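You operate a simulated robot arm through the tools that you are given. There is no shell and no other tool.

You are at the controls of a simulated robot arm. One attempt, no reset.

## Task
Jog the lift, read the belt's drift and track it true; jog again to prove it.
Fine: free the tracking lock to turn the knob and lock it after; stay outside the guard while it runs.

The check looks at the end state, three seconds after you hand in, the way a careful person would. Anything else that was tipped, shoved, dropped, spilled or broken makes it a failure.

## Robot
A 5-joint arm with a two-finger parallel gripper on a trunk, on a base that drives. Base frame: it is fixed to the floor where the robot stands at the start and does not move with it; the origin is under the middle of the robot, x ahead of it, y to its left, z up. Units: m, rad, N and s.
It reaches about 1.134 m from its shoulder. Its first joint turns from -2.601 to 2.601 rad. Places, roughly: jog button [0.8, 0, 1.3]; lift table [2.1, 1.6, 1]; tracking knob [0.8, -0.3, 0.6]; tracking lock lever [0.8, -0.2, 0.6]. Payload 1.57 kg.
Tool frame: the origin (TCP) lies between the finger pads and is the grasp point; the fingertips stand 0.03 m ahead of it; z points along the fingers, y is the line along which they close. Largest opening 0.11 m; finger width 0.024, thickness 0.012; the body of the gripper, 0.048 by 0.112 m, starts 0.078 m behind the TCP.
Orientation is that of the tool frame in the base frame, as a unit quaternion [x, y, z, w]. With the fingers straight down and closing along the base's y, the tool's x points along the base's -x, its y along +y and its z along -z.

## Interface
- The arm moves only by the tool play_rows. Its argument "plan" is a list of rows, each a list of 3 entries, a list of its own where there are three numbers: the turn, a rotation vector about the base's x, y, z in units of 4 degrees (1.0 is 4 degrees), then the shift along the base's x, y, z in units of 50 mm (1.0 is 50 mm), then the gripper command, from -1 (fully open) to 1 (shut), values between in proportion. In form: [[[ax, ay, az], [dx, dy, dz], claw], ...]. A call has 1 to 20 rows; each row shifts and turns the commanded pose from where the row before left it. A call with a number of a shift or a turn outside -1 to 1 is refused whole. Rows are played at 5 a second. More than 0.05 m and 0.15 rad between two rows, or a gripper value outside its range, and nothing of the call is played. A pose out of reach is approached as far as the arm can. The call stops where the force on the tool passes 90 N (or 10 N more than at its start, if that is more) or the arm is blocked; 0.2 s more then pass. The fingers move at their own pace (about 0.153 m/s each) and stop on an object; they squeeze with about 23 N. The grip force told is the motor's: it shows also when the fingers shut on nothing. Time passes only in rows, and 0.2 s behind the last, so rows that do not move let the fingers close. It gives the time, the measured TCP pose, the force on the tool (base axes), the opening and the grip force at its end, in the units of the frame above (readings bear some noise), with the torque about the TCP (base axes, N m) and any sound that the robot's microphone picked up.
- Cameras (640 x 400 px; columns grow to the right, rows downward): "scene" is now at [0.0391, 0.1493, 1.7244]; the picture's right is [-0.27, -0.96, 0.00], its down [-0.60, 0.17, -0.79] and it looks along [0.76, -0.21, -0.62] (base axes); focal length 283 px, centre (320, 200). "wrist" rides on the gripper at [0.07, 0.016, -0.141] in the tool frame; the picture's right is [-0.23, 0.97, 0.00], its down [-0.86, -0.20, -0.48] and it looks along [-0.47, -0.11, 0.88] (tool axes); focal length 222 px, centre (320, 200). There is no depth. A picture from a camera that has moved, and an enlarged one, comes with that camera's place and axes in the base frame and with its lens.
- camera(camera): a new picture of that camera. The clock stands still meanwhile.
- move_column(by): slides the trunk up (or, below 0, down) by that many m; the arm and the scene camera ride with it, the base frame stays. It gives what a move gives, with no picture.
- steer(legs): drives the robot by 1 to 6 legs, each [ahead, turn to the left] in m and rad, along the robot's own axes; the way and the turn of a leg run together, so that a leg with both is an arc; at most 1.5 m and 3.142 rad a leg. The arm and the cameras ride along, it lands a little off, and it stops where it bumps. It gives what a move gives.
- turn_head(pan, tilt): turns the head with the scene camera to pan (to the left, within 2.705 rad either way) and tilt (down, from -0.506 to 1.204), counted from straight ahead of the robot. It gives what a move gives.
- zoom(camera, box): a new picture of the part [left, top, right, bottom] of that camera's present view, enlarged. The clock stands still meanwhile.
- sign_off(): hands the job in; it is judged then, once.

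Nothing tells you exact positions but the pictures and the camera data. Unless the task says otherwise, let go and move clear before handing in.

The tools are called after ">>>" as a command line: name --argument value ..., lists and objects as JSON in quotes. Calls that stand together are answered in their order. play_rows: Moves the arm, as the interface text tells. Its arguments: {"type":"object","properties":{"plan":{"type":"array","items":{"type":"array"}}},"required":["plan"]} The other tools are called the same way: move_column (by) slides the trunk up or down; steer (legs) drives the base; turn_head (pan, tilt) turns the head that bears the scene camera; camera (camera) takes a picture; zoom (camera, box) takes an enlarged picture of a part of a camera's view; sign_off () hands the job in.

At the start:

```text
time_s: 0.0
tool_pos: [0.6649, -0.1405, 0.9997]
ee_rot: [-0.005, 1.0, 0.0, 0.001]
wrist_force: [0.6, 0.0, 0.5]
moment: [0.0, 0.01, -0.03]
grip_width: 0.1101
finger_force: 0.0
trunk travel left (down, up): [-0.733, 0.237]
robot x, y, heading: [0.0019, 0.0014, 0.003]
head pan, tilt: [-0.271, 0.667]
```

scene: 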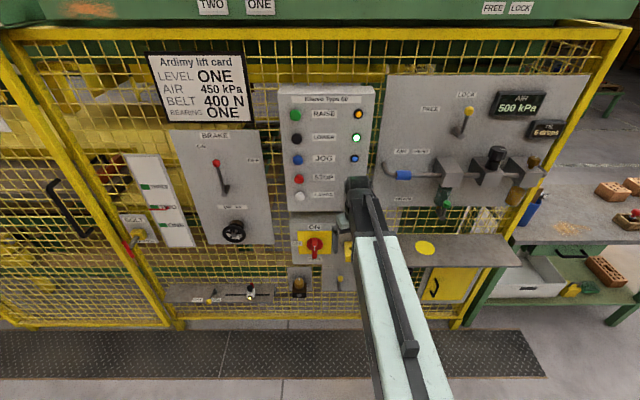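
wrist: 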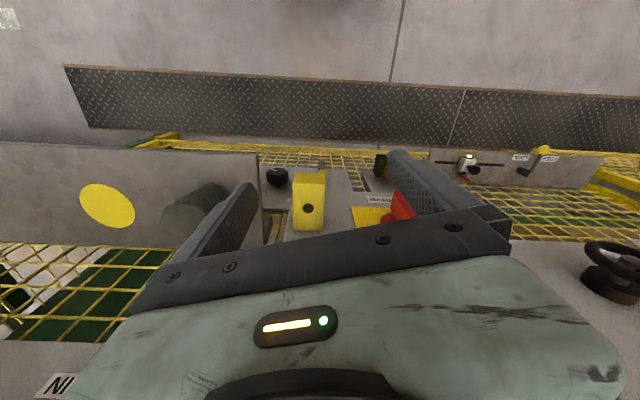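

I see a guarded lift with a panel of buttons, a card of set values, a brake board, an air board and low knobs behind the arm. I'll look closer at each before touching anything.

>>> zoom --camera "scene" --box '[140, 40, 380, 190]'

>>> zoom --camera "scene" --box '[270, 80, 390, 220]'

>>> zoom --camera "scene" --box '[380, 70, 600, 220]'

>>> zoom --camera "scene" --box '[160, 210, 380, 320]'

>>> zoom --camera "wrist" --box '[220, 130, 640, 330]'

>>> zoom --camera "scene" --box '[100, 120, 280, 260]'

```text
2.67 times, centred on (260, 115) of scene
camera zoom: at [0.0391, 0.1493, 1.7244], right [-0.27, -0.96, 0.0], down [-0.6, 0.17, -0.79], along [0.76, -0.21, -0.62], focal length 754 px, centre (480, 427)
```

zoom: 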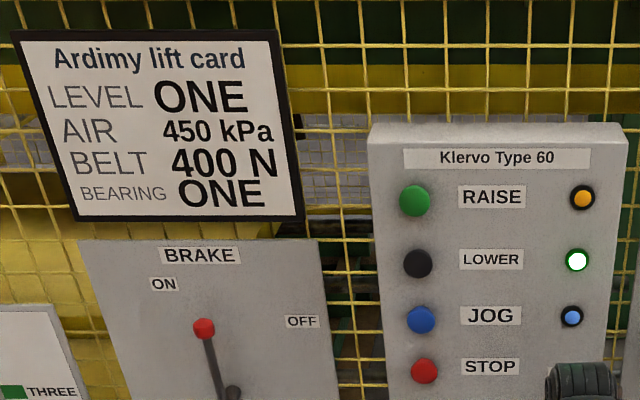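

```text
2.86 times, centred on (330, 150) of scene
camera zoom: at [0.0391, 0.1493, 1.7244], right [-0.27, -0.96, 0.0], down [-0.6, 0.17, -0.79], along [0.76, -0.21, -0.62], focal length 808 px, centre (291, 343)
```

zoom: 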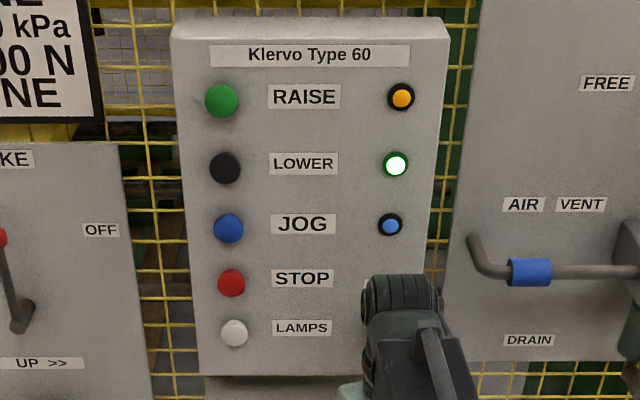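

```text
2.67 times, centred on (490, 145) of scene
camera zoom: at [0.0391, 0.1493, 1.7244], right [-0.27, -0.96, 0.0], down [-0.6, 0.17, -0.79], along [0.76, -0.21, -0.62], focal length 754 px, centre (-133, 347)
```

zoom: 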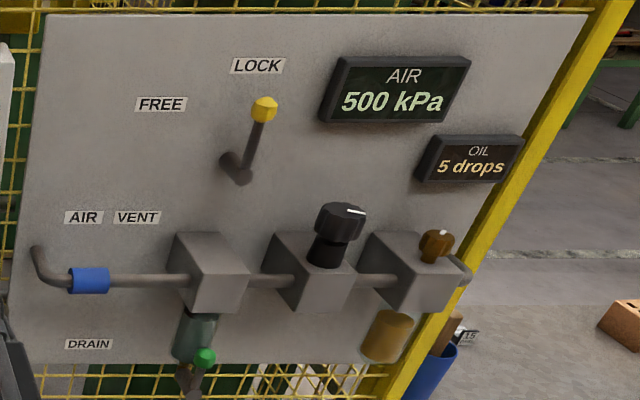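

```text
2.91 times, centred on (270, 265) of scene
camera zoom: at [0.0391, 0.1493, 1.7244], right [-0.27, -0.96, 0.0], down [-0.6, 0.17, -0.79], along [0.76, -0.21, -0.62], focal length 823 px, centre (466, 11)
```

zoom: 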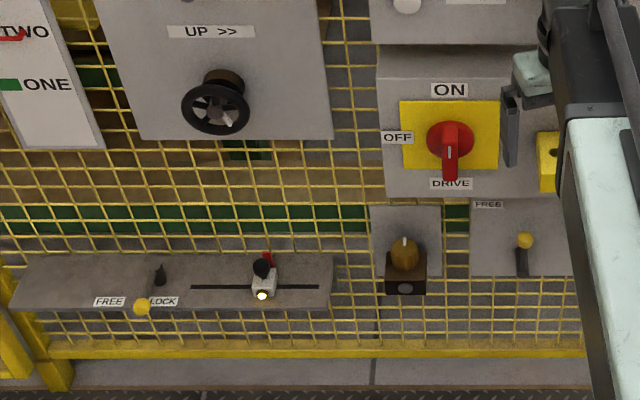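

```text
1.52 times, centred on (430, 230) of wrist
camera zoom: at [0.5965, -0.1245, 1.1404], right [0.22, 0.98, 0.0], down [0.86, -0.19, 0.48], along [0.47, -0.1, -0.88], focal length 338 px, centre (152, 154)
```

zoom: 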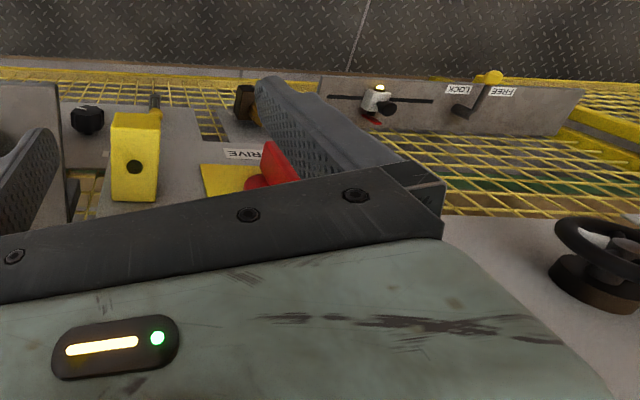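

```text
2.86 times, centred on (190, 190) of scene
camera zoom: at [0.0391, 0.1493, 1.7244], right [-0.27, -0.96, 0.0], down [-0.6, 0.17, -0.79], along [0.76, -0.21, -0.62], focal length 808 px, centre (691, 229)
```

zoom: 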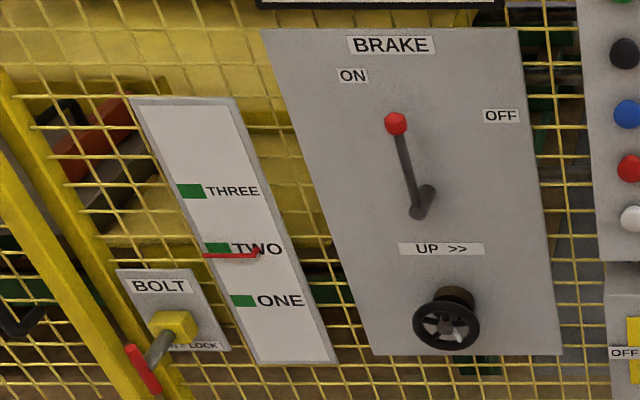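

The tracking gear low on the right is hidden by the arm. I'll pull the arm back and to the left, then look at it.

>>> play_rows --plan '[[[0, 0, 0], [-1, 0, 0], -1], [[0, 0, 0], [-1, 0, 0], -1], [[0, 0, 0], [-1, 1, 0], -1], [[0, 0, 0], [-0.5, 1, 0], -1], [[0, 0, 0], [0, 1, 0], -1], [[0, 0, 0], [0, 1, 0], -1], [[0, 0, 0], [0, 1, 0], -1], [[0, 0, 0], [0, 1, 0], -1], [[0, 0, 0], [0, 1, 0], -1]]'

>>> turn_head --pan -0.45 --tilt 0.9

>>> camera --camera "scene"

```text
refused: row 3 steps farther than a row can; nothing moved
```

```text
time_s: 0.8
tool_pos: [0.6665, -0.1403, 0.9999]
ee_rot: [-0.006, 1.0, 0.0, 0.001]
wrist_force: [-0.3, -0.1, -0.1]
moment: [0.0, -0.01, -0.03]
grip_width: 0.11
finger_force: 0.2
trunk travel left (down, up): [-0.733, 0.237]
robot x, y, heading: [0.0009, 0.0007, 0.004]
head pan, tilt: [-0.45, 0.901]
```

```text
taken
camera scene: at [0.0241, 0.1394, 1.7055], right [-0.44, -0.9, 0.0], down [-0.71, 0.34, -0.62], along [0.56, -0.27, -0.78], focal length 283 px, centre (320, 200)
```

scene: 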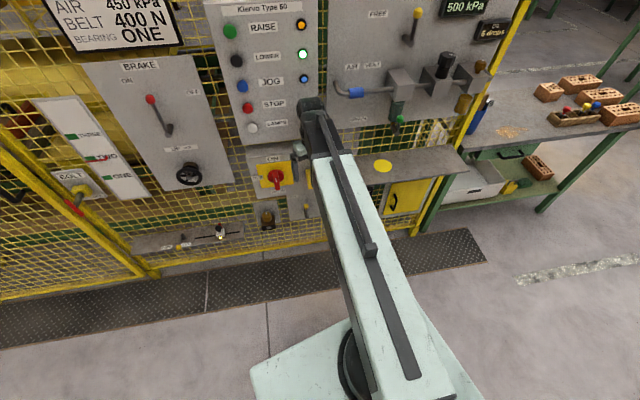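

The arm still hides the tracking gear; each row may only shift 50 mm in total. I'll redo the move with single-axis steps.

>>> play_rows --plan '[[[0, 0, 0], [-1, 0, 0], -1], [[0, 0, 0], [-1, 0, 0], -1], [[0, 0, 0], [-1, 0, 0], -1], [[0, 0, 0], [-0.7, 0.7, 0], -1], [[0, 0, 0], [0, 1, 0], -1], [[0, 0, 0], [0, 1, 0], -1], [[0, 0, 0], [0, 1, 0], -1], [[0, 0, 0], [0, 1, 0], -1], [[0, 0, 0], [0, 1, 0], -1], [[0, 0, 0], [0, 1, 0], -1], [[0, 0, 0], [0, 1, 0], -1]]'

>>> camera --camera "scene"

```text
time_s: 3.2
tool_pos: [0.5737, 0.2283, 1.0003]
ee_rot: [-0.006, 1.0, 0.0, 0.001]
wrist_force: [-0.6, 0.3, 0.2]
moment: [0.02, 0.01, 0.01]
grip_width: 0.1101
finger_force: 0.0
out of reach, approached as far as the arm can: row 3, 4, 5, 6
trunk travel left (down, up): [-0.733, 0.237]
robot x, y, heading: [-0.0005, 0.0026, -0.005]
head pan, tilt: [-0.45, 0.901]
```

```text
taken
camera scene: at [0.0241, 0.1395, 1.7054], right [-0.44, -0.9, 0.0], down [-0.71, 0.34, -0.62], along [0.56, -0.27, -0.78], focal length 283 px, centre (320, 200)
```

scene: 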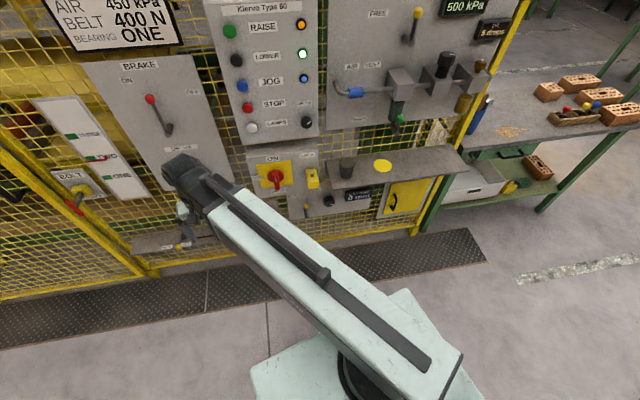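

>>> zoom --camera "scene" --box '[235, 135, 475, 245]'

>>> zoom --camera "scene" --box '[280, 160, 400, 230]'

>>> zoom --camera "scene" --box '[200, 0, 330, 140]'

>>> turn_head --pan 0.4 --tilt 0.3

>>> camera --camera "scene"

>>> turn_head --pan -0.4 --tilt 0.2

>>> camera --camera "scene"

```text
2.67 times, centred on (355, 190) of scene
camera zoom: at [0.0241, 0.1395, 1.7054], right [-0.44, -0.9, 0.0], down [-0.71, 0.34, -0.62], along [0.56, -0.27, -0.78], focal length 754 px, centre (227, 227)
```

zoom: 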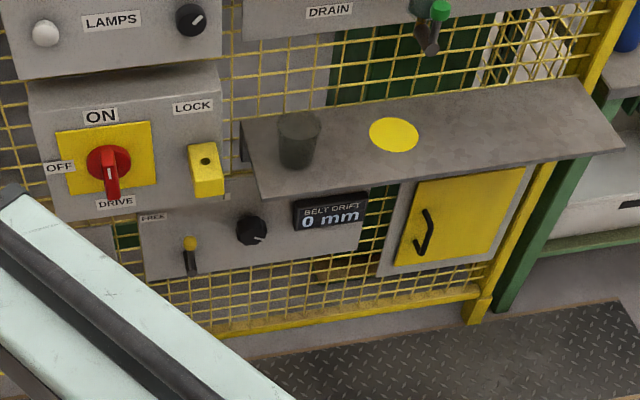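

```text
5.33 times, centred on (340, 195) of scene
camera zoom: at [0.0241, 0.1395, 1.7054], right [-0.44, -0.9, 0.0], down [-0.71, 0.34, -0.62], along [0.56, -0.27, -0.78], focal length 1509 px, centre (213, 227)
```

zoom: 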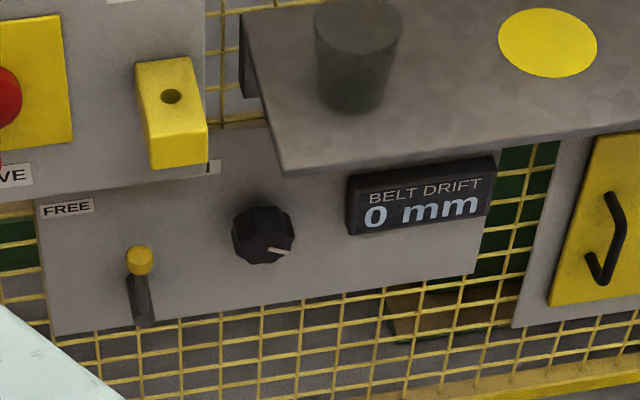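

```text
2.86 times, centred on (265, 70) of scene
camera zoom: at [0.0241, 0.1395, 1.7054], right [-0.44, -0.9, 0.0], down [-0.71, 0.34, -0.62], along [0.56, -0.27, -0.78], focal length 808 px, centre (477, 571)
```

zoom: 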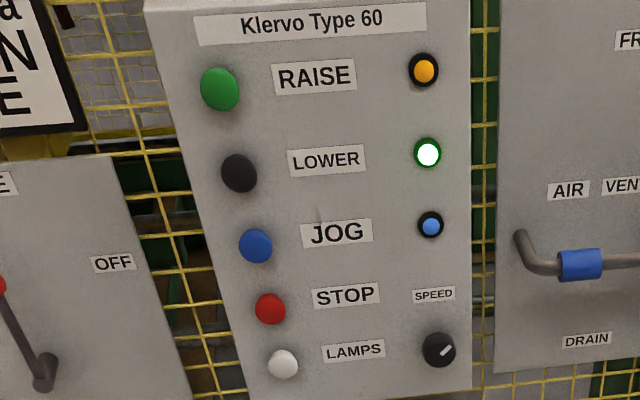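

```text
time_s: 4.3
tool_pos: [0.5747, 0.227, 1.0001]
ee_rot: [-0.005, 1.0, 0.001, 0.0]
wrist_force: [0.0, -0.2, 0.1]
moment: [0.0, -0.03, 0.05]
grip_width: 0.11
finger_force: 0.0
trunk travel left (down, up): [-0.733, 0.237]
robot x, y, heading: [-0.0013, 0.006, -0.002]
head pan, tilt: [0.4, 0.3]
```

```text
taken
camera scene: at [0.0421, 0.2086, 1.7576], right [0.39, -0.92, 0.0], down [-0.27, -0.11, -0.96], along [0.88, 0.37, -0.3], focal length 283 px, centre (320, 200)
```

scene: 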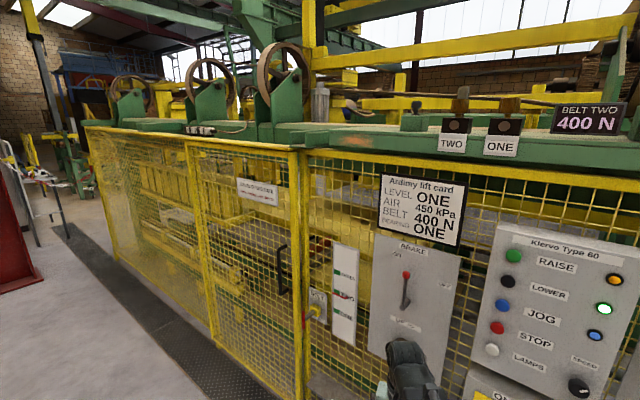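

```text
time_s: 5.5
tool_pos: [0.5744, 0.2264, 1.0011]
ee_rot: [-0.006, 1.0, -0.001, -0.001]
wrist_force: [-0.6, 0.3, -0.2]
moment: [0.03, -0.02, -0.03]
grip_width: 0.11
finger_force: 0.1
trunk travel left (down, up): [-0.733, 0.237]
robot x, y, heading: [-0.0044, 0.0067, 0.001]
head pan, tilt: [-0.4, 0.201]
```

```text
taken
camera scene: at [0.0419, 0.1361, 1.7669], right [-0.39, -0.92, 0.0], down [-0.18, 0.08, -0.98], along [0.9, -0.38, -0.2], focal length 283 px, centre (320, 200)
```

scene: 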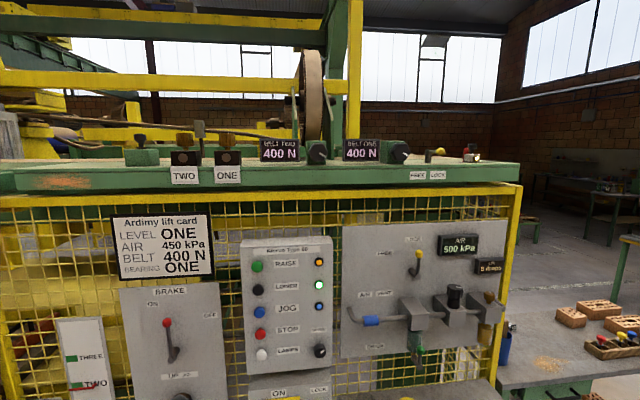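

The belt drift readout (0 mm) sits right of the tracking knob, with the FREE/LOCK lever at its left; JOG is about [0.79, 0.01, 1.28]. I'll shut the gripper, back off about 0.2 m for room, bring the arm in line with JOG and tip the tool level.

>>> steer --legs '[[-0.2, 0]]'

>>> play_rows --plan '[[[0, 0, 0], [0, -1, 0], 1], [[0, 0, 0], [0, -1, 0], 1], [[0, 0, 0], [0, -1, 0], 1], [[0, 0, 0], [0, -1, 0], 1], [[0, 0, 0], [0, -0.4, 0], 1], [[0, 0, 0], [0, 0, 1], 1], [[0, 0, 0], [0, 0, 1], 1], [[0, 0, 0], [0, 0, 1], 1], [[0, 0, 0], [0, 0, 1], 1]]'

```text
time_s: 7.0
tool_pos: [0.3736, 0.2263, 0.9997]
ee_rot: [-0.006, 1.0, 0.0, 0.0]
wrist_force: [-0.9, 0.4, -0.8]
moment: [-0.02, 0.0, -0.02]
grip_width: 0.11
finger_force: 0.0
trunk travel left (down, up): [-0.733, 0.237]
robot x, y, heading: [-0.2003, 0.0019, -0.004]
head pan, tilt: [-0.4, 0.201]
```

```text
time_s: 9.1
tool_pos: [0.3743, 0.0078, 1.0]
ee_rot: [-0.005, 1.0, 0.001, 0.0]
wrist_force: [0.5, -0.5, 0.4]
moment: [0.0, 0.03, 0.02]
grip_width: 0.0003
finger_force: 21.8
out of reach, approached as far as the arm can: row 6, 7, 8, 9
trunk travel left (down, up): [-0.733, 0.237]
robot x, y, heading: [-0.1987, -0.0022, -0.0]
head pan, tilt: [-0.4, 0.201]
```

>>> play_rows --plan '[[[0, 0, 0], [1, 0, 0], 1], [[0, 0, 0], [1, 0, 0], 1], [[0, -1, 0], [0, 0, 0], 1], [[0, -1, 0], [0, 0, 0], 1], [[0, -1, 0], [0, 0, 0], 1], [[0, -1, 0], [0, 0, 0], 1], [[0, -1, 0], [0, 0, 0], 1], [[0, -1, 0], [0, 0, 0], 1], [[0, -1, 0], [0, 0, 0], 1], [[0, -1, 0], [0, 0, 0], 1], [[0, -1, 0], [0, 0, 0], 1], [[0, -1, 0], [0, 0, 0], 1], [[0, -1, 0], [0, 0, 0], 1], [[0, -1, 0], [0, 0, 0], 1]]'

```text
time_s: 12.1
tool_pos: [0.5506, 0.0063, 1.0787]
ee_rot: [-0.005, 0.914, -0.001, 0.407]
wrist_force: [0.3, 0.1, -0.6]
moment: [0.0, 0.01, -0.02]
grip_width: 0.0
finger_force: 21.1
out of reach, approached as far as the arm can: row 5, 6, 7, 8, 9, 10, 11, 12, 13, 14
trunk travel left (down, up): [-0.733, 0.237]
robot x, y, heading: [-0.2011, 0.0012, -0.003]
head pan, tilt: [-0.4, 0.201]
```

>>> play_rows --plan '[[[0, -1, 0], [0, 0, 0.5], 1], [[0, -1, 0], [0, 0, 0.5], 1], [[0, -1, 0], [0, 0, 0.5], 1], [[0, -1, 0], [0, 0, 0.5], 1], [[0, -1, 0], [0, 0, 0.5], 1], [[0, -1, 0], [0, 0, 0.5], 1], [[0, -1, 0], [0, 0, 0.5], 1], [[0, -1, 0], [0, 0, 0.5], 1], [[0, -1, 0], [0, 0, 0], 1], [[0, -1, 0], [0, 0, 0], 1]]'

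>>> camera --camera "scene"

>>> camera --camera "wrist"

```text
time_s: 14.2
tool_pos: [0.6121, 0.0061, 1.2293]
ee_rot: [-0.004, 0.719, -0.004, 0.695]
wrist_force: [-0.4, -0.5, 0.7]
moment: [0.02, 0.04, 0.02]
grip_width: 0.0
finger_force: 20.9
out of reach, approached as far as the arm can: row 1, 2, 3, 4, 5, 6, 7, 8, 9, 10
trunk travel left (down, up): [-0.733, 0.237]
robot x, y, heading: [-0.198, 0.0014, -0.0]
head pan, tilt: [-0.4, 0.201]
```

```text
taken
camera scene: at [-0.1581, 0.1362, 1.767], right [-0.39, -0.92, 0.0], down [-0.18, 0.08, -0.98], along [0.9, -0.38, -0.2], focal length 283 px, centre (320, 200)
```

scene: 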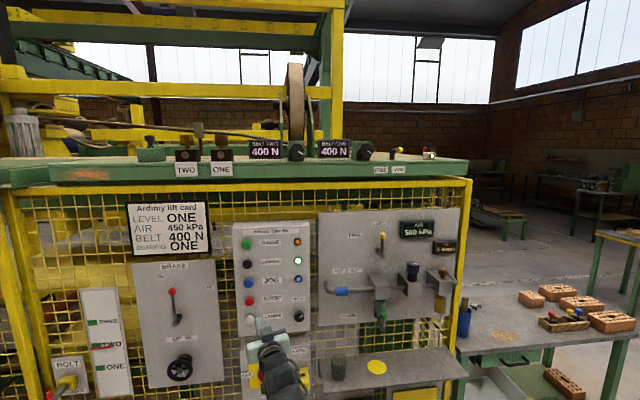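

```text
taken
camera wrist: at [0.4691, 0.0214, 1.1637], right [0.01, 0.98, 0.22], down [-0.45, -0.19, 0.87], along [0.89, -0.1, 0.44], focal length 222 px, centre (320, 200)
```

wrist: 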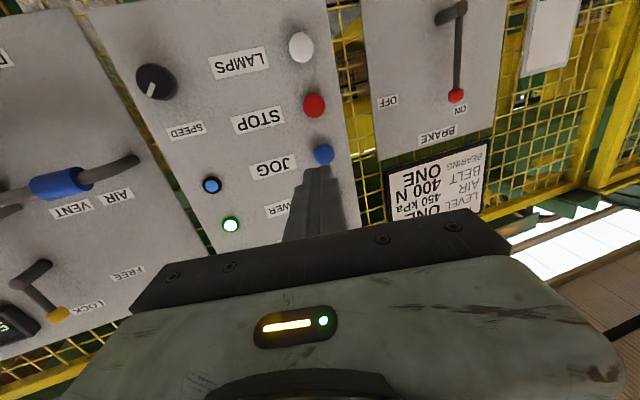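

>>> zoom --camera "scene" --box '[220, 210, 330, 340]'

>>> zoom --camera "wrist" --box '[200, 60, 400, 260]'

```text
3.08 times, centred on (275, 275) of scene
camera zoom: at [-0.1581, 0.1362, 1.767], right [-0.39, -0.92, 0.0], down [-0.18, 0.08, -0.98], along [0.9, -0.38, -0.2], focal length 870 px, centre (458, -31)
```

zoom: 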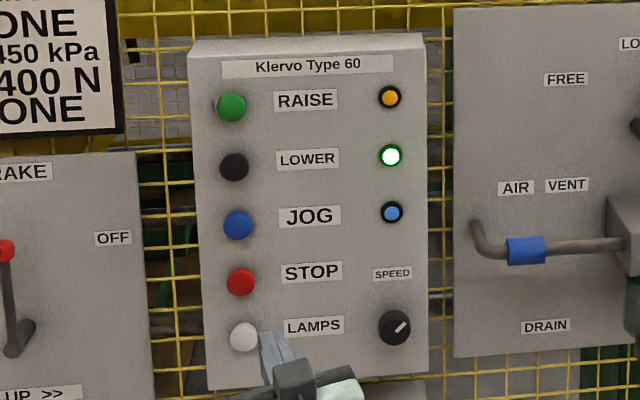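

```text
2.00 times, centred on (300, 160) of wrist
camera zoom: at [0.4691, 0.0214, 1.1637], right [0.01, 0.98, 0.22], down [-0.45, -0.19, 0.87], along [0.89, -0.1, 0.44], focal length 444 px, centre (360, 280)
```

zoom: 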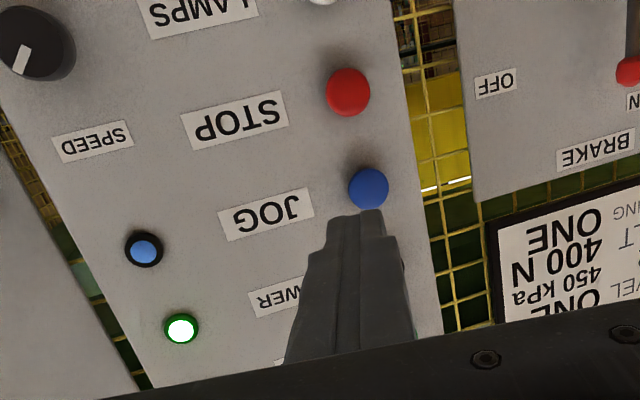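

The fingertips point nearly at JOG, which I place at about x 0.826, y 0.006, z 1.26. I'll aim the head so that both JOG and the drift readout are in view, then level and advance the shut fingers to just short of the button.

>>> turn_head --pan -0.4 --tilt 0.65

>>> play_rows --plan '[[[0, -0.45, 0], [0, 0, 0.6], 1], [[0, 0, 0], [1, 0, 0], 1], [[0, 0, 0], [1, 0, 0], 1], [[0, 0, 0], [0.6, 0, 0], 1]]'

>>> camera --camera "scene"

>>> camera --camera "wrist"

```text
time_s: 15.2
tool_pos: [0.6119, 0.0057, 1.229]
ee_rot: [-0.004, 0.72, -0.003, 0.694]
wrist_force: [-0.5, -0.1, -0.8]
moment: [0.0, 0.02, 0.01]
grip_width: 0.0
finger_force: 21.7
trunk travel left (down, up): [-0.733, 0.237]
robot x, y, heading: [-0.2001, 0.0035, 0.002]
head pan, tilt: [-0.4, 0.649]
```

```text
time_s: 16.1
tool_pos: [0.7423, 0.0042, 1.2369]
ee_rot: [-0.004, 0.708, -0.004, 0.706]
wrist_force: [-0.8, -0.3, -0.3]
moment: [-0.01, 0.01, 0.0]
grip_width: 0.0
finger_force: 21.1
out of reach, approached as far as the arm can: row 1
trunk travel left (down, up): [-0.733, 0.237]
robot x, y, heading: [-0.2005, 0.0049, -0.003]
head pan, tilt: [-0.4, 0.649]
```

```text
taken
camera scene: at [-0.1638, 0.1387, 1.7259], right [-0.39, -0.92, 0.0], down [-0.56, 0.24, -0.8], along [0.73, -0.31, -0.6], focal length 283 px, centre (320, 200)
```

scene: 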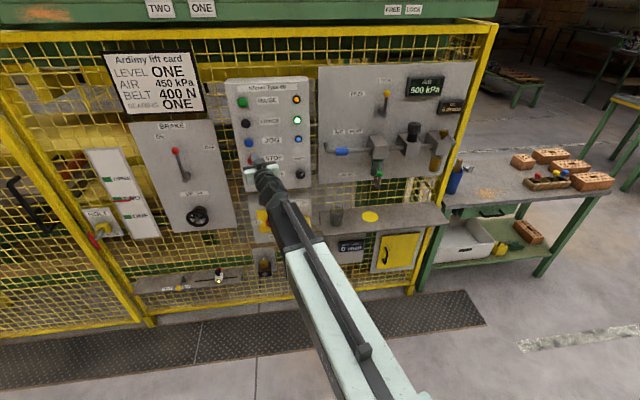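

```text
taken
camera wrist: at [0.6022, 0.0208, 1.1668], right [0.0, 0.98, 0.22], down [-0.48, -0.19, 0.86], along [0.88, -0.1, 0.46], focal length 222 px, centre (320, 200)
```

wrist: 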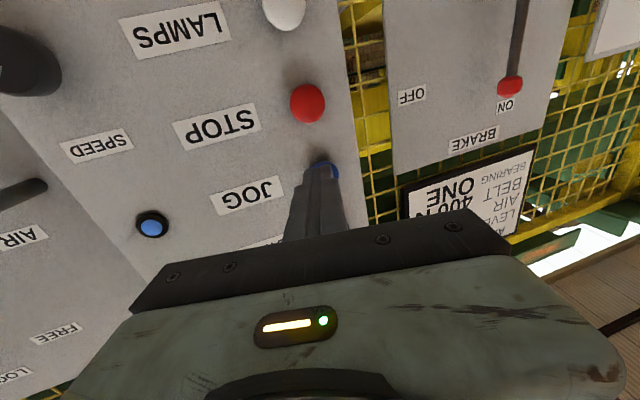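

>>> play_rows --plan '[[[0, 0, 0], [0, 0.06, 0.4], 1], [[0, 0, 0], [0.2, 0, 0], 1]]'

>>> zoom --camera "scene" --box '[220, 90, 320, 200]'

>>> zoom --camera "wrist" --box '[240, 80, 400, 240]'

>>> zoom --camera "scene" --box '[320, 220, 380, 270]'

```text
time_s: 16.8
tool_pos: [0.753, 0.0055, 1.2365]
ee_rot: [-0.003, 0.708, -0.004, 0.706]
wrist_force: [1.0, -0.7, -0.3]
moment: [-0.01, -0.01, 0.0]
grip_width: 0.0001
finger_force: 21.9
out of reach, approached as far as the arm can: row 1
trunk travel left (down, up): [-0.733, 0.237]
robot x, y, heading: [-0.1972, -0.0007, -0.006]
head pan, tilt: [-0.4, 0.649]
```

```text
3.64 times, centred on (270, 145) of scene
camera zoom: at [-0.1638, 0.1387, 1.7259], right [-0.39, -0.92, 0.0], down [-0.56, 0.24, -0.8], along [0.73, -0.31, -0.6], focal length 1029 px, centre (502, 400)
```

zoom: 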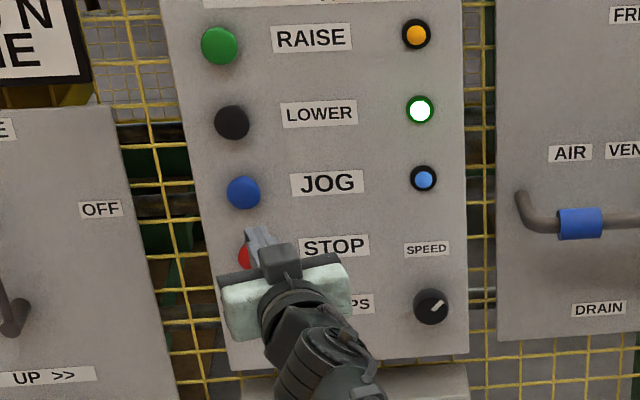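

```text
2.50 times, centred on (320, 160) of wrist
camera zoom: at [0.6116, 0.0221, 1.1667], right [0.0, 0.98, 0.22], down [-0.48, -0.19, 0.86], along [0.88, -0.1, 0.46], focal length 555 px, centre (320, 300)
```

zoom: 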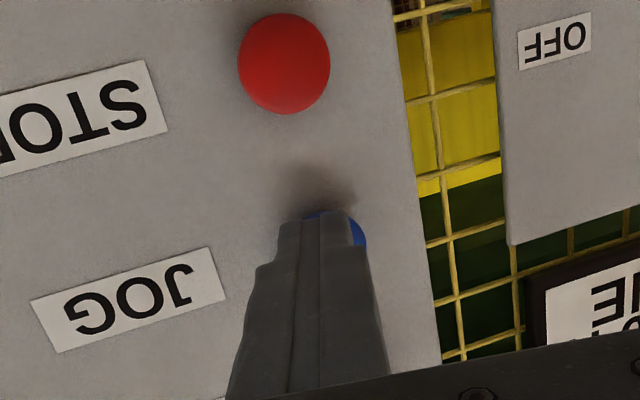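

```text
8.00 times, centred on (350, 245) of scene
camera zoom: at [-0.1638, 0.1387, 1.7259], right [-0.39, -0.92, 0.0], down [-0.56, 0.24, -0.8], along [0.73, -0.31, -0.6], focal length 2263 px, centre (80, -160)
```

zoom: 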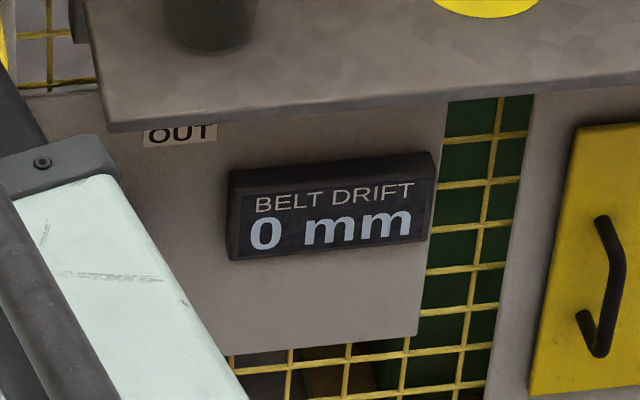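

The arm cannot lift any higher here, so I'll raise the trunk by 22 mm to put the fingertips at JOG height (about 1.258).

>>> move_column --by 0.022

>>> zoom --camera "scene" --box '[220, 90, 320, 200]'

>>> zoom --camera "wrist" --box '[240, 80, 400, 240]'

```text
time_s: 17.4
tool_pos: [0.7521, 0.006, 1.2598]
ee_rot: [-0.004, 0.708, -0.003, 0.706]
wrist_force: [-0.4, -0.4, 0.0]
moment: [-0.01, 0.01, 0.0]
grip_width: 0.0
finger_force: 22.1
trunk travel left (down, up): [-0.755, 0.215]
robot x, y, heading: [-0.198, 0.0027, -0.003]
head pan, tilt: [-0.4, 0.649]
```

```text
3.64 times, centred on (270, 145) of scene
camera zoom: at [-0.1638, 0.1387, 1.748], right [-0.39, -0.92, 0.0], down [-0.56, 0.24, -0.8], along [0.73, -0.31, -0.6], focal length 1029 px, centre (502, 400)
```

zoom: 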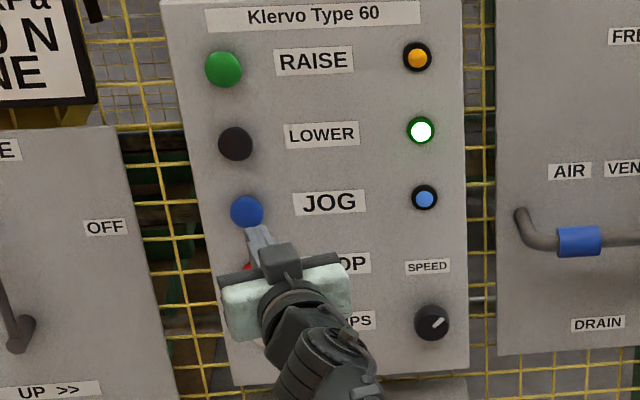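

```text
2.50 times, centred on (320, 160) of wrist
camera zoom: at [0.6114, 0.022, 1.1888], right [0.0, 0.98, 0.22], down [-0.48, -0.19, 0.86], along [0.88, -0.1, 0.46], focal length 555 px, centre (320, 300)
```

zoom: 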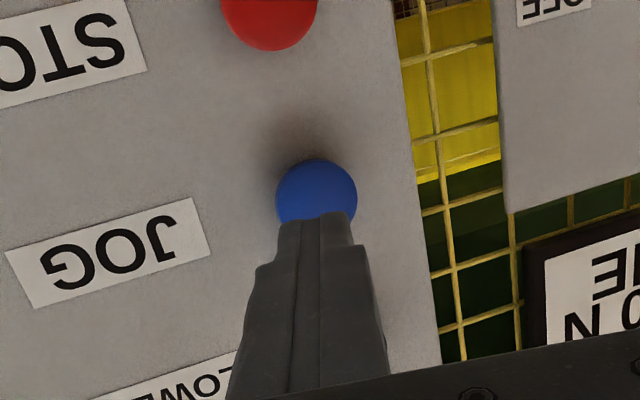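

>>> play_rows --plan '[[[0, 0, 0], [0.2, 0, 0], 1], [[0, 0, 0], [0.2, 0, 0], 1], [[0, 0, 0], [0.2, 0, 0], 1], [[0, 0, 0], [0.1, 0, 0], 1]]'

>>> zoom --camera "wrist" --box '[160, 80, 400, 240]'

```text
time_s: 18.4
tool_pos: [0.7895, 0.0075, 1.2587]
ee_rot: [-0.003, 0.709, -0.003, 0.706]
wrist_force: [0.5, -0.3, 0.1]
moment: [-0.01, 0.02, -0.01]
grip_width: 0.0001
finger_force: 21.0
trunk travel left (down, up): [-0.755, 0.215]
robot x, y, heading: [-0.1993, 0.0018, 0.006]
head pan, tilt: [-0.4, 0.649]
```

```text
2.50 times, centred on (280, 160) of wrist
camera zoom: at [0.647, 0.0229, 1.1886], right [0.0, 0.98, 0.22], down [-0.47, -0.19, 0.86], along [0.88, -0.1, 0.46], focal length 555 px, centre (420, 300)
```

zoom: 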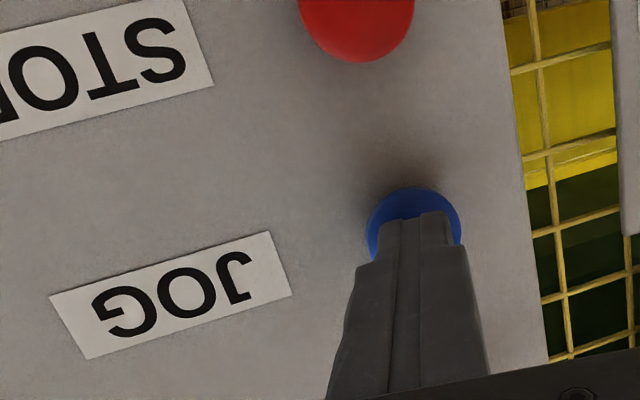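

>>> play_rows --plan '[[[0, 0, 0], [0.1, 0, 0], 1], [[0, 0, 0], [0.1, 0, 0], 1], [[0, 0, 0], [0.1, 0, 0], 1]]'

>>> camera --camera "scene"

>>> zoom --camera "scene" --box '[320, 220, 380, 270]'

```text
time_s: 19.2
tool_pos: [0.8009, 0.0057, 1.2594]
ee_rot: [-0.003, 0.708, -0.004, 0.706]
wrist_force: [-11.7, -0.9, -2.8]
moment: [0.03, -0.03, -0.14]
grip_width: 0.0
finger_force: 21.1
trunk travel left (down, up): [-0.755, 0.215]
robot x, y, heading: [-0.1986, 0.0028, -0.0]
head pan, tilt: [-0.4, 0.649]
heard: click
```

```text
taken
camera scene: at [-0.1656, 0.1385, 1.7479], right [-0.39, -0.92, 0.0], down [-0.56, 0.24, -0.8], along [0.73, -0.31, -0.6], focal length 283 px, centre (320, 200)
```

scene: 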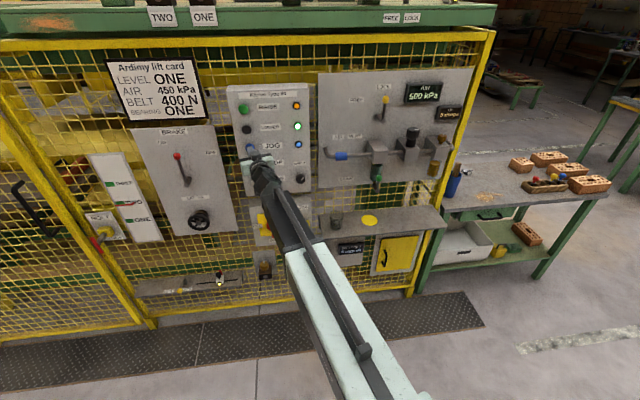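

```text
8.00 times, centred on (350, 245) of scene
camera zoom: at [-0.1656, 0.1385, 1.7479], right [-0.39, -0.92, 0.0], down [-0.56, 0.24, -0.8], along [0.73, -0.31, -0.6], focal length 2263 px, centre (80, -160)
```

zoom: 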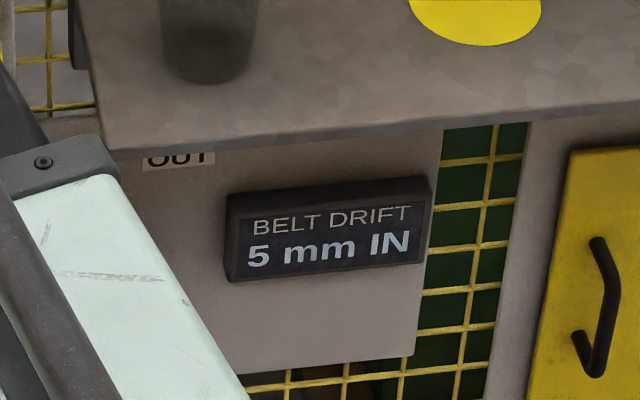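

JOG clicked and the drift now reads 5 mm IN. I'll hold briefly to see whether the reading settles.

>>> play_rows --plan '[[[0, 0, 0], [0, 0, 0], 1], [[0, 0, 0], [0, 0, 0], 1], [[0, 0, 0], [0, 0, 0], 1]]'

>>> zoom --camera "scene" --box '[320, 220, 380, 270]'

>>> zoom --camera "scene" --box '[220, 70, 320, 200]'

```text
time_s: 20.0
tool_pos: [0.8011, 0.0066, 1.2604]
ee_rot: [-0.003, 0.708, -0.004, 0.706]
wrist_force: [-10.5, 1.9, -0.2]
moment: [-0.02, -0.14, -0.01]
grip_width: 0.0
finger_force: 21.1
trunk travel left (down, up): [-0.755, 0.215]
robot x, y, heading: [-0.1991, 0.0038, 0.0]
head pan, tilt: [-0.4, 0.649]
```

```text
8.00 times, centred on (350, 245) of scene
camera zoom: at [-0.1658, 0.1391, 1.7479], right [-0.39, -0.92, 0.0], down [-0.56, 0.24, -0.8], along [0.73, -0.31, -0.6], focal length 2263 px, centre (80, -160)
```

zoom: 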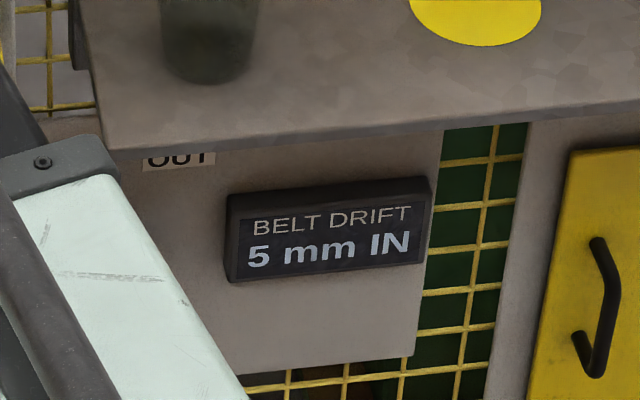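

```text
3.08 times, centred on (270, 135) of scene
camera zoom: at [-0.1658, 0.1391, 1.7479], right [-0.39, -0.92, 0.0], down [-0.56, 0.24, -0.8], along [0.73, -0.31, -0.6], focal length 870 px, centre (474, 400)
```

zoom: 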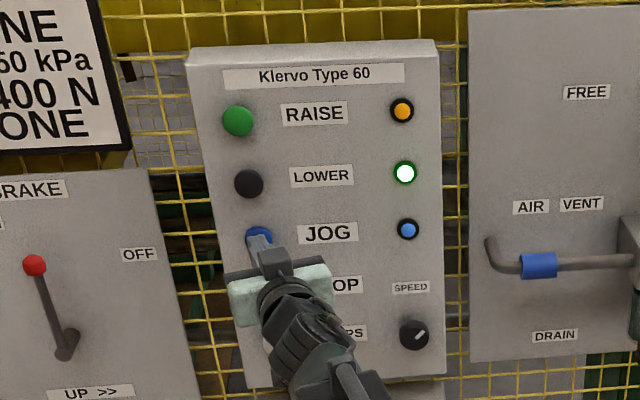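

Drift holds at 5 mm IN. I'll release JOG, draw back and look for the knob's scale and IN/OUT marks.

>>> play_rows --plan '[[[0, 0, 0], [-0.2, 0, 0], 1], [[0, 0, 0], [-0.6, 0, 0], 1], [[0, 0, 0], [-1, 0, 0], 1], [[0, 0, 0], [-0.5, 0, 0], 1]]'

>>> steer --legs '[[-0.3, 0]]'

>>> camera --camera "scene"

>>> zoom --camera "scene" --box '[320, 180, 400, 260]'

```text
time_s: 21.0
tool_pos: [0.6852, 0.0047, 1.2589]
ee_rot: [-0.004, 0.709, -0.003, 0.705]
wrist_force: [-0.9, 0.4, -0.3]
moment: [0.0, 0.0, 0.0]
grip_width: 0.0
finger_force: 21.6
trunk travel left (down, up): [-0.755, 0.215]
robot x, y, heading: [-0.1982, 0.004, 0.0]
head pan, tilt: [-0.4, 0.649]
```

```text
time_s: 23.1
tool_pos: [0.3878, 0.0087, 1.2578]
ee_rot: [-0.005, 0.709, -0.002, 0.705]
wrist_force: [0.0, 0.2, -0.8]
moment: [-0.02, -0.01, -0.04]
grip_width: 0.0
finger_force: 21.1
trunk travel left (down, up): [-0.755, 0.215]
robot x, y, heading: [-0.5001, 0.0009, -0.007]
head pan, tilt: [-0.4, 0.649]
```

```text
taken
camera scene: at [-0.4641, 0.1392, 1.7479], right [-0.39, -0.92, 0.0], down [-0.56, 0.23, -0.8], along [0.73, -0.31, -0.6], focal length 283 px, centre (320, 200)
```

scene: 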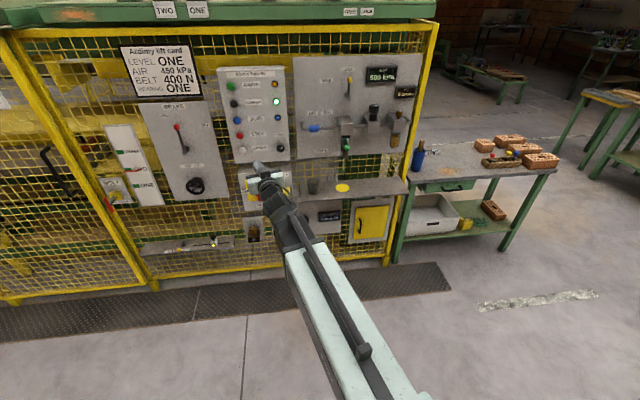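

```text
5.00 times, centred on (360, 220) of scene
camera zoom: at [-0.4641, 0.1392, 1.7479], right [-0.39, -0.92, 0.0], down [-0.56, 0.23, -0.8], along [0.73, -0.31, -0.6], focal length 1415 px, centre (120, 100)
```

zoom: 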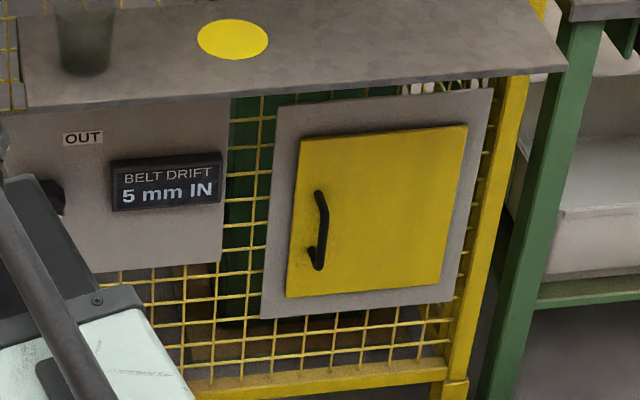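

The fence turns out to be skewed about 16° to my axes, so the tracking plate is faced squarely with the arm swung about -16°. I'll lower the trunk here in the open, then swing the arm that way and inspect the plate.

>>> move_column --by -0.6

>>> play_rows --plan '[[[0, 0, 0.8], [-0.05, 0.97, 0], 1], [[0, 0, 0.8], [-0.05, 0.97, 0], 1], [[0, 0, 0.8], [-0.1, 0.97, 0], 1], [[0, 0, 0.8], [-0.2, 0.95, 0], 1], [[0, 0, 0.8], [-0.25, 0.95, 0], 1], [[0, 0, 0.8], [-0.3, 0.9, 0], 1]]'

>>> turn_head --pan -0.3 --tilt 0.4

>>> camera --camera "scene"

```text
refused: -0.6 is not a number from -0.4 to 0.4
```

```text
time_s: 24.5
tool_pos: [0.3392, 0.294, 1.2587]
ee_rot: [-0.123, 0.698, 0.117, 0.696]
wrist_force: [0.1, -0.1, -0.5]
moment: [0.01, -0.02, -0.03]
grip_width: 0.0001
finger_force: 21.3
trunk travel left (down, up): [-0.755, 0.215]
robot x, y, heading: [-0.4985, -0.0015, -0.002]
head pan, tilt: [-0.4, 0.649]
```

```text
time_s: 25.2
tool_pos: [0.34, 0.2922, 1.2594]
ee_rot: [-0.123, 0.698, 0.114, 0.696]
wrist_force: [0.1, -0.3, -0.4]
moment: [-0.03, 0.01, 0.03]
grip_width: 0.0
finger_force: 21.2
trunk travel left (down, up): [-0.755, 0.215]
robot x, y, heading: [-0.5022, 0.0034, -0.001]
head pan, tilt: [-0.3, 0.4]
```

```text
taken
camera scene: at [-0.4553, 0.1455, 1.7703], right [-0.3, -0.96, 0.0], down [-0.37, 0.12, -0.92], along [0.88, -0.27, -0.39], focal length 283 px, centre (320, 200)
```

scene: 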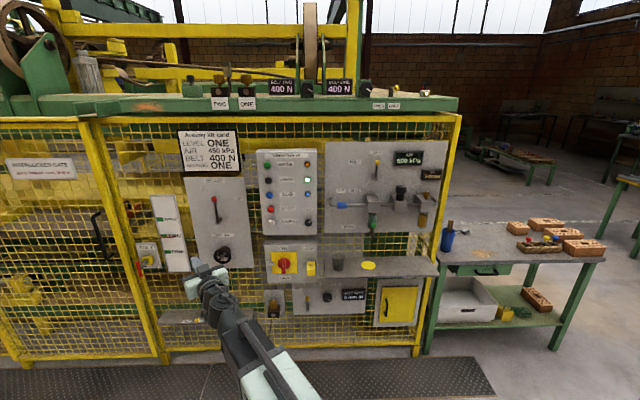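

>>> move_column --by -0.4

>>> move_column --by -0.2

>>> camera --camera "scene"

>>> zoom --camera "scene" --box '[280, 130, 400, 210]'

```text
time_s: 29.1
tool_pos: [0.3401, 0.293, 0.8578]
ee_rot: [-0.122, 0.698, 0.115, 0.696]
wrist_force: [-0.7, 0.4, 1.4]
moment: [0.01, -0.02, 0.04]
grip_width: 0.0
finger_force: 21.3
trunk travel left (down, up): [-0.355, 0.615]
robot x, y, heading: [-0.496, 0.0035, 0.0]
head pan, tilt: [-0.3, 0.4]
```

```text
time_s: 31.2
tool_pos: [0.3396, 0.2924, 0.6581]
ee_rot: [-0.123, 0.698, 0.115, 0.696]
wrist_force: [-0.9, -0.3, -0.2]
moment: [0.01, 0.02, 0.03]
grip_width: 0.0
finger_force: 21.6
trunk travel left (down, up): [-0.155, 0.815]
robot x, y, heading: [-0.4951, 0.0058, -0.002]
head pan, tilt: [-0.3, 0.4]
```

```text
taken
camera scene: at [-0.4554, 0.1456, 1.1704], right [-0.29, -0.96, 0.0], down [-0.37, 0.11, -0.92], along [0.88, -0.27, -0.39], focal length 283 px, centre (320, 200)
```

scene: 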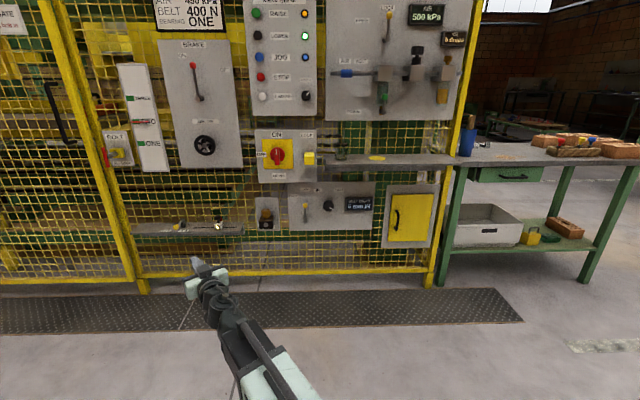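

```text
5.00 times, centred on (340, 170) of scene
camera zoom: at [-0.4554, 0.1456, 1.1704], right [-0.29, -0.96, 0.0], down [-0.37, 0.11, -0.92], along [0.88, -0.27, -0.39], focal length 1415 px, centre (220, 350)
```

zoom: 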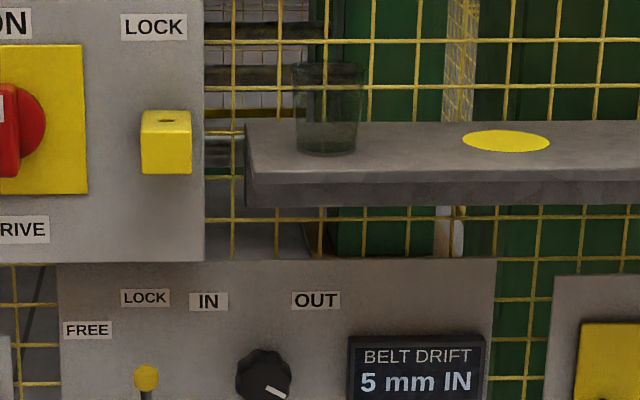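

>>> zoom --camera "scene" --box '[280, 170, 400, 245]'

>>> zoom --camera "scene" --box '[290, 180, 350, 230]'

```text
5.33 times, centred on (340, 208) of scene
camera zoom: at [-0.4554, 0.1456, 1.1704], right [-0.29, -0.96, 0.0], down [-0.37, 0.11, -0.92], along [0.88, -0.27, -0.39], focal length 1509 px, centre (213, 160)
```

zoom: 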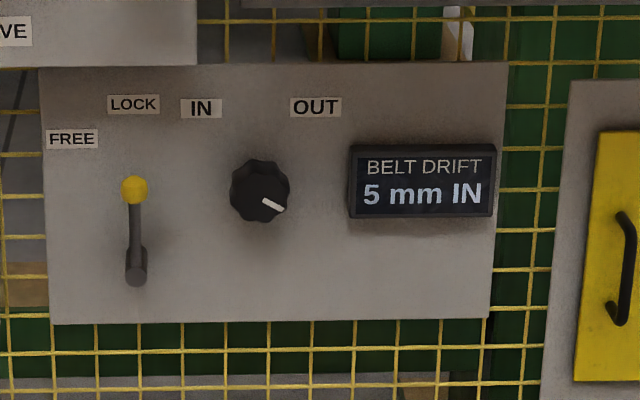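

```text
8.00 times, centred on (320, 205) of scene
camera zoom: at [-0.4554, 0.1456, 1.1704], right [-0.29, -0.96, 0.0], down [-0.37, 0.11, -0.92], along [0.88, -0.27, -0.39], focal length 2263 px, centre (320, 160)
```

zoom: 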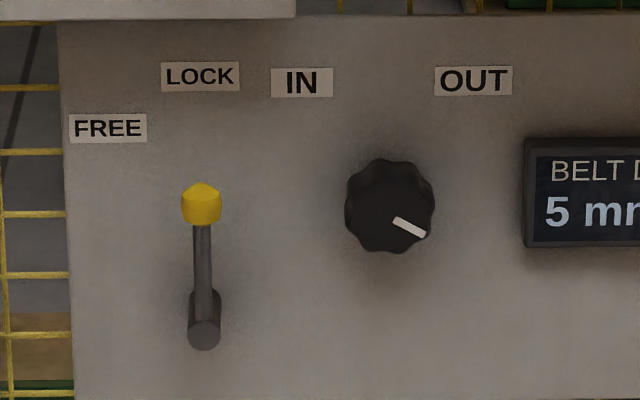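

The plate is clear now: lever straight up at LOCK, FREE to its left, knob pointer at about 4 o'clock, IN to the left and OUT to the right. I place the lever ball at about [0.814, -0.169, 0.588] and the knob at [0.796, -0.288, 0.578]; I'll swing the arm to the lever's bearing with fingers part open, then drive in.

>>> play_rows --plan '[[[0, 0, -0.8], [0.297, -0.938, 0], 0.15], [[0, 0, -0.8], [0.244, -0.953, 0], 0.15], [[0, 0, -0.8], [0.191, -0.965, 0], 0.15], [[0, 0, -0.8], [0.137, -0.974, 0], 0.15], [[0, 0, -0.8], [0.083, -0.98, 0], 0.15], [[0, 0, -0.8], [0.028, -0.984, 0], 0.15], [[0, 0, -0.8], [-0.028, -0.984, 0], 0.15], [[0, 0, -0.8], [-0.083, -0.98, 0], 0.15], [[0, 0, -0.8], [-0.137, -0.974, 0], 0.15]]'

>>> steer --legs '[[0.27, 0]]'

>>> camera --camera "wrist"

>>> camera --camera "scene"

```text
time_s: 33.2
tool_pos: [0.3759, -0.1452, 0.6588]
ee_rot: [0.055, 0.706, -0.06, 0.704]
wrist_force: [0.6, -0.4, 0.2]
moment: [0.0, -0.06, -0.01]
grip_width: 0.0468
finger_force: 0.1
out of reach, approached as far as the arm can: row 5
trunk travel left (down, up): [-0.155, 0.815]
robot x, y, heading: [-0.4983, 0.0046, 0.002]
head pan, tilt: [-0.3, 0.4]
```

```text
time_s: 35.1
tool_pos: [0.6434, -0.1395, 0.659]
ee_rot: [0.054, 0.706, -0.061, 0.703]
wrist_force: [-0.9, -1.2, -0.2]
moment: [-0.03, -0.01, -0.01]
grip_width: 0.0468
finger_force: 0.0
trunk travel left (down, up): [-0.155, 0.815]
robot x, y, heading: [-0.2348, 0.0028, 0.006]
head pan, tilt: [-0.3, 0.4]
```

```text
taken
camera wrist: at [0.5074, -0.1016, 0.5888], right [0.16, 0.96, 0.22], down [-0.5, -0.11, 0.86], along [0.85, -0.24, 0.46], focal length 222 px, centre (320, 200)
```

wrist: 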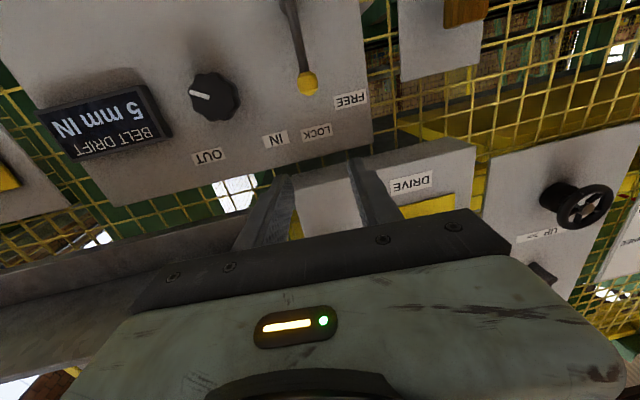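

```text
taken
camera scene: at [-0.1885, 0.1459, 1.1704], right [-0.29, -0.96, 0.0], down [-0.37, 0.11, -0.92], along [0.88, -0.27, -0.39], focal length 283 px, centre (320, 200)
```

scene: 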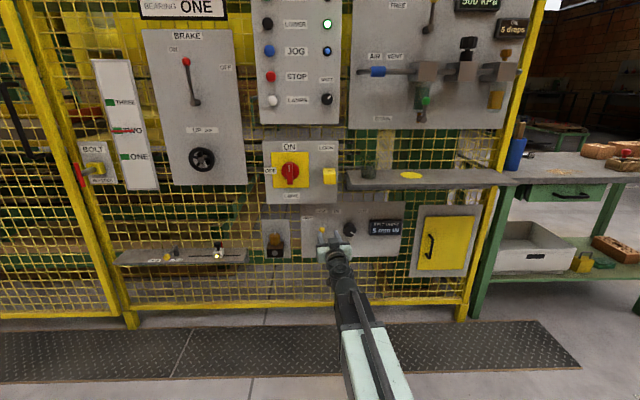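

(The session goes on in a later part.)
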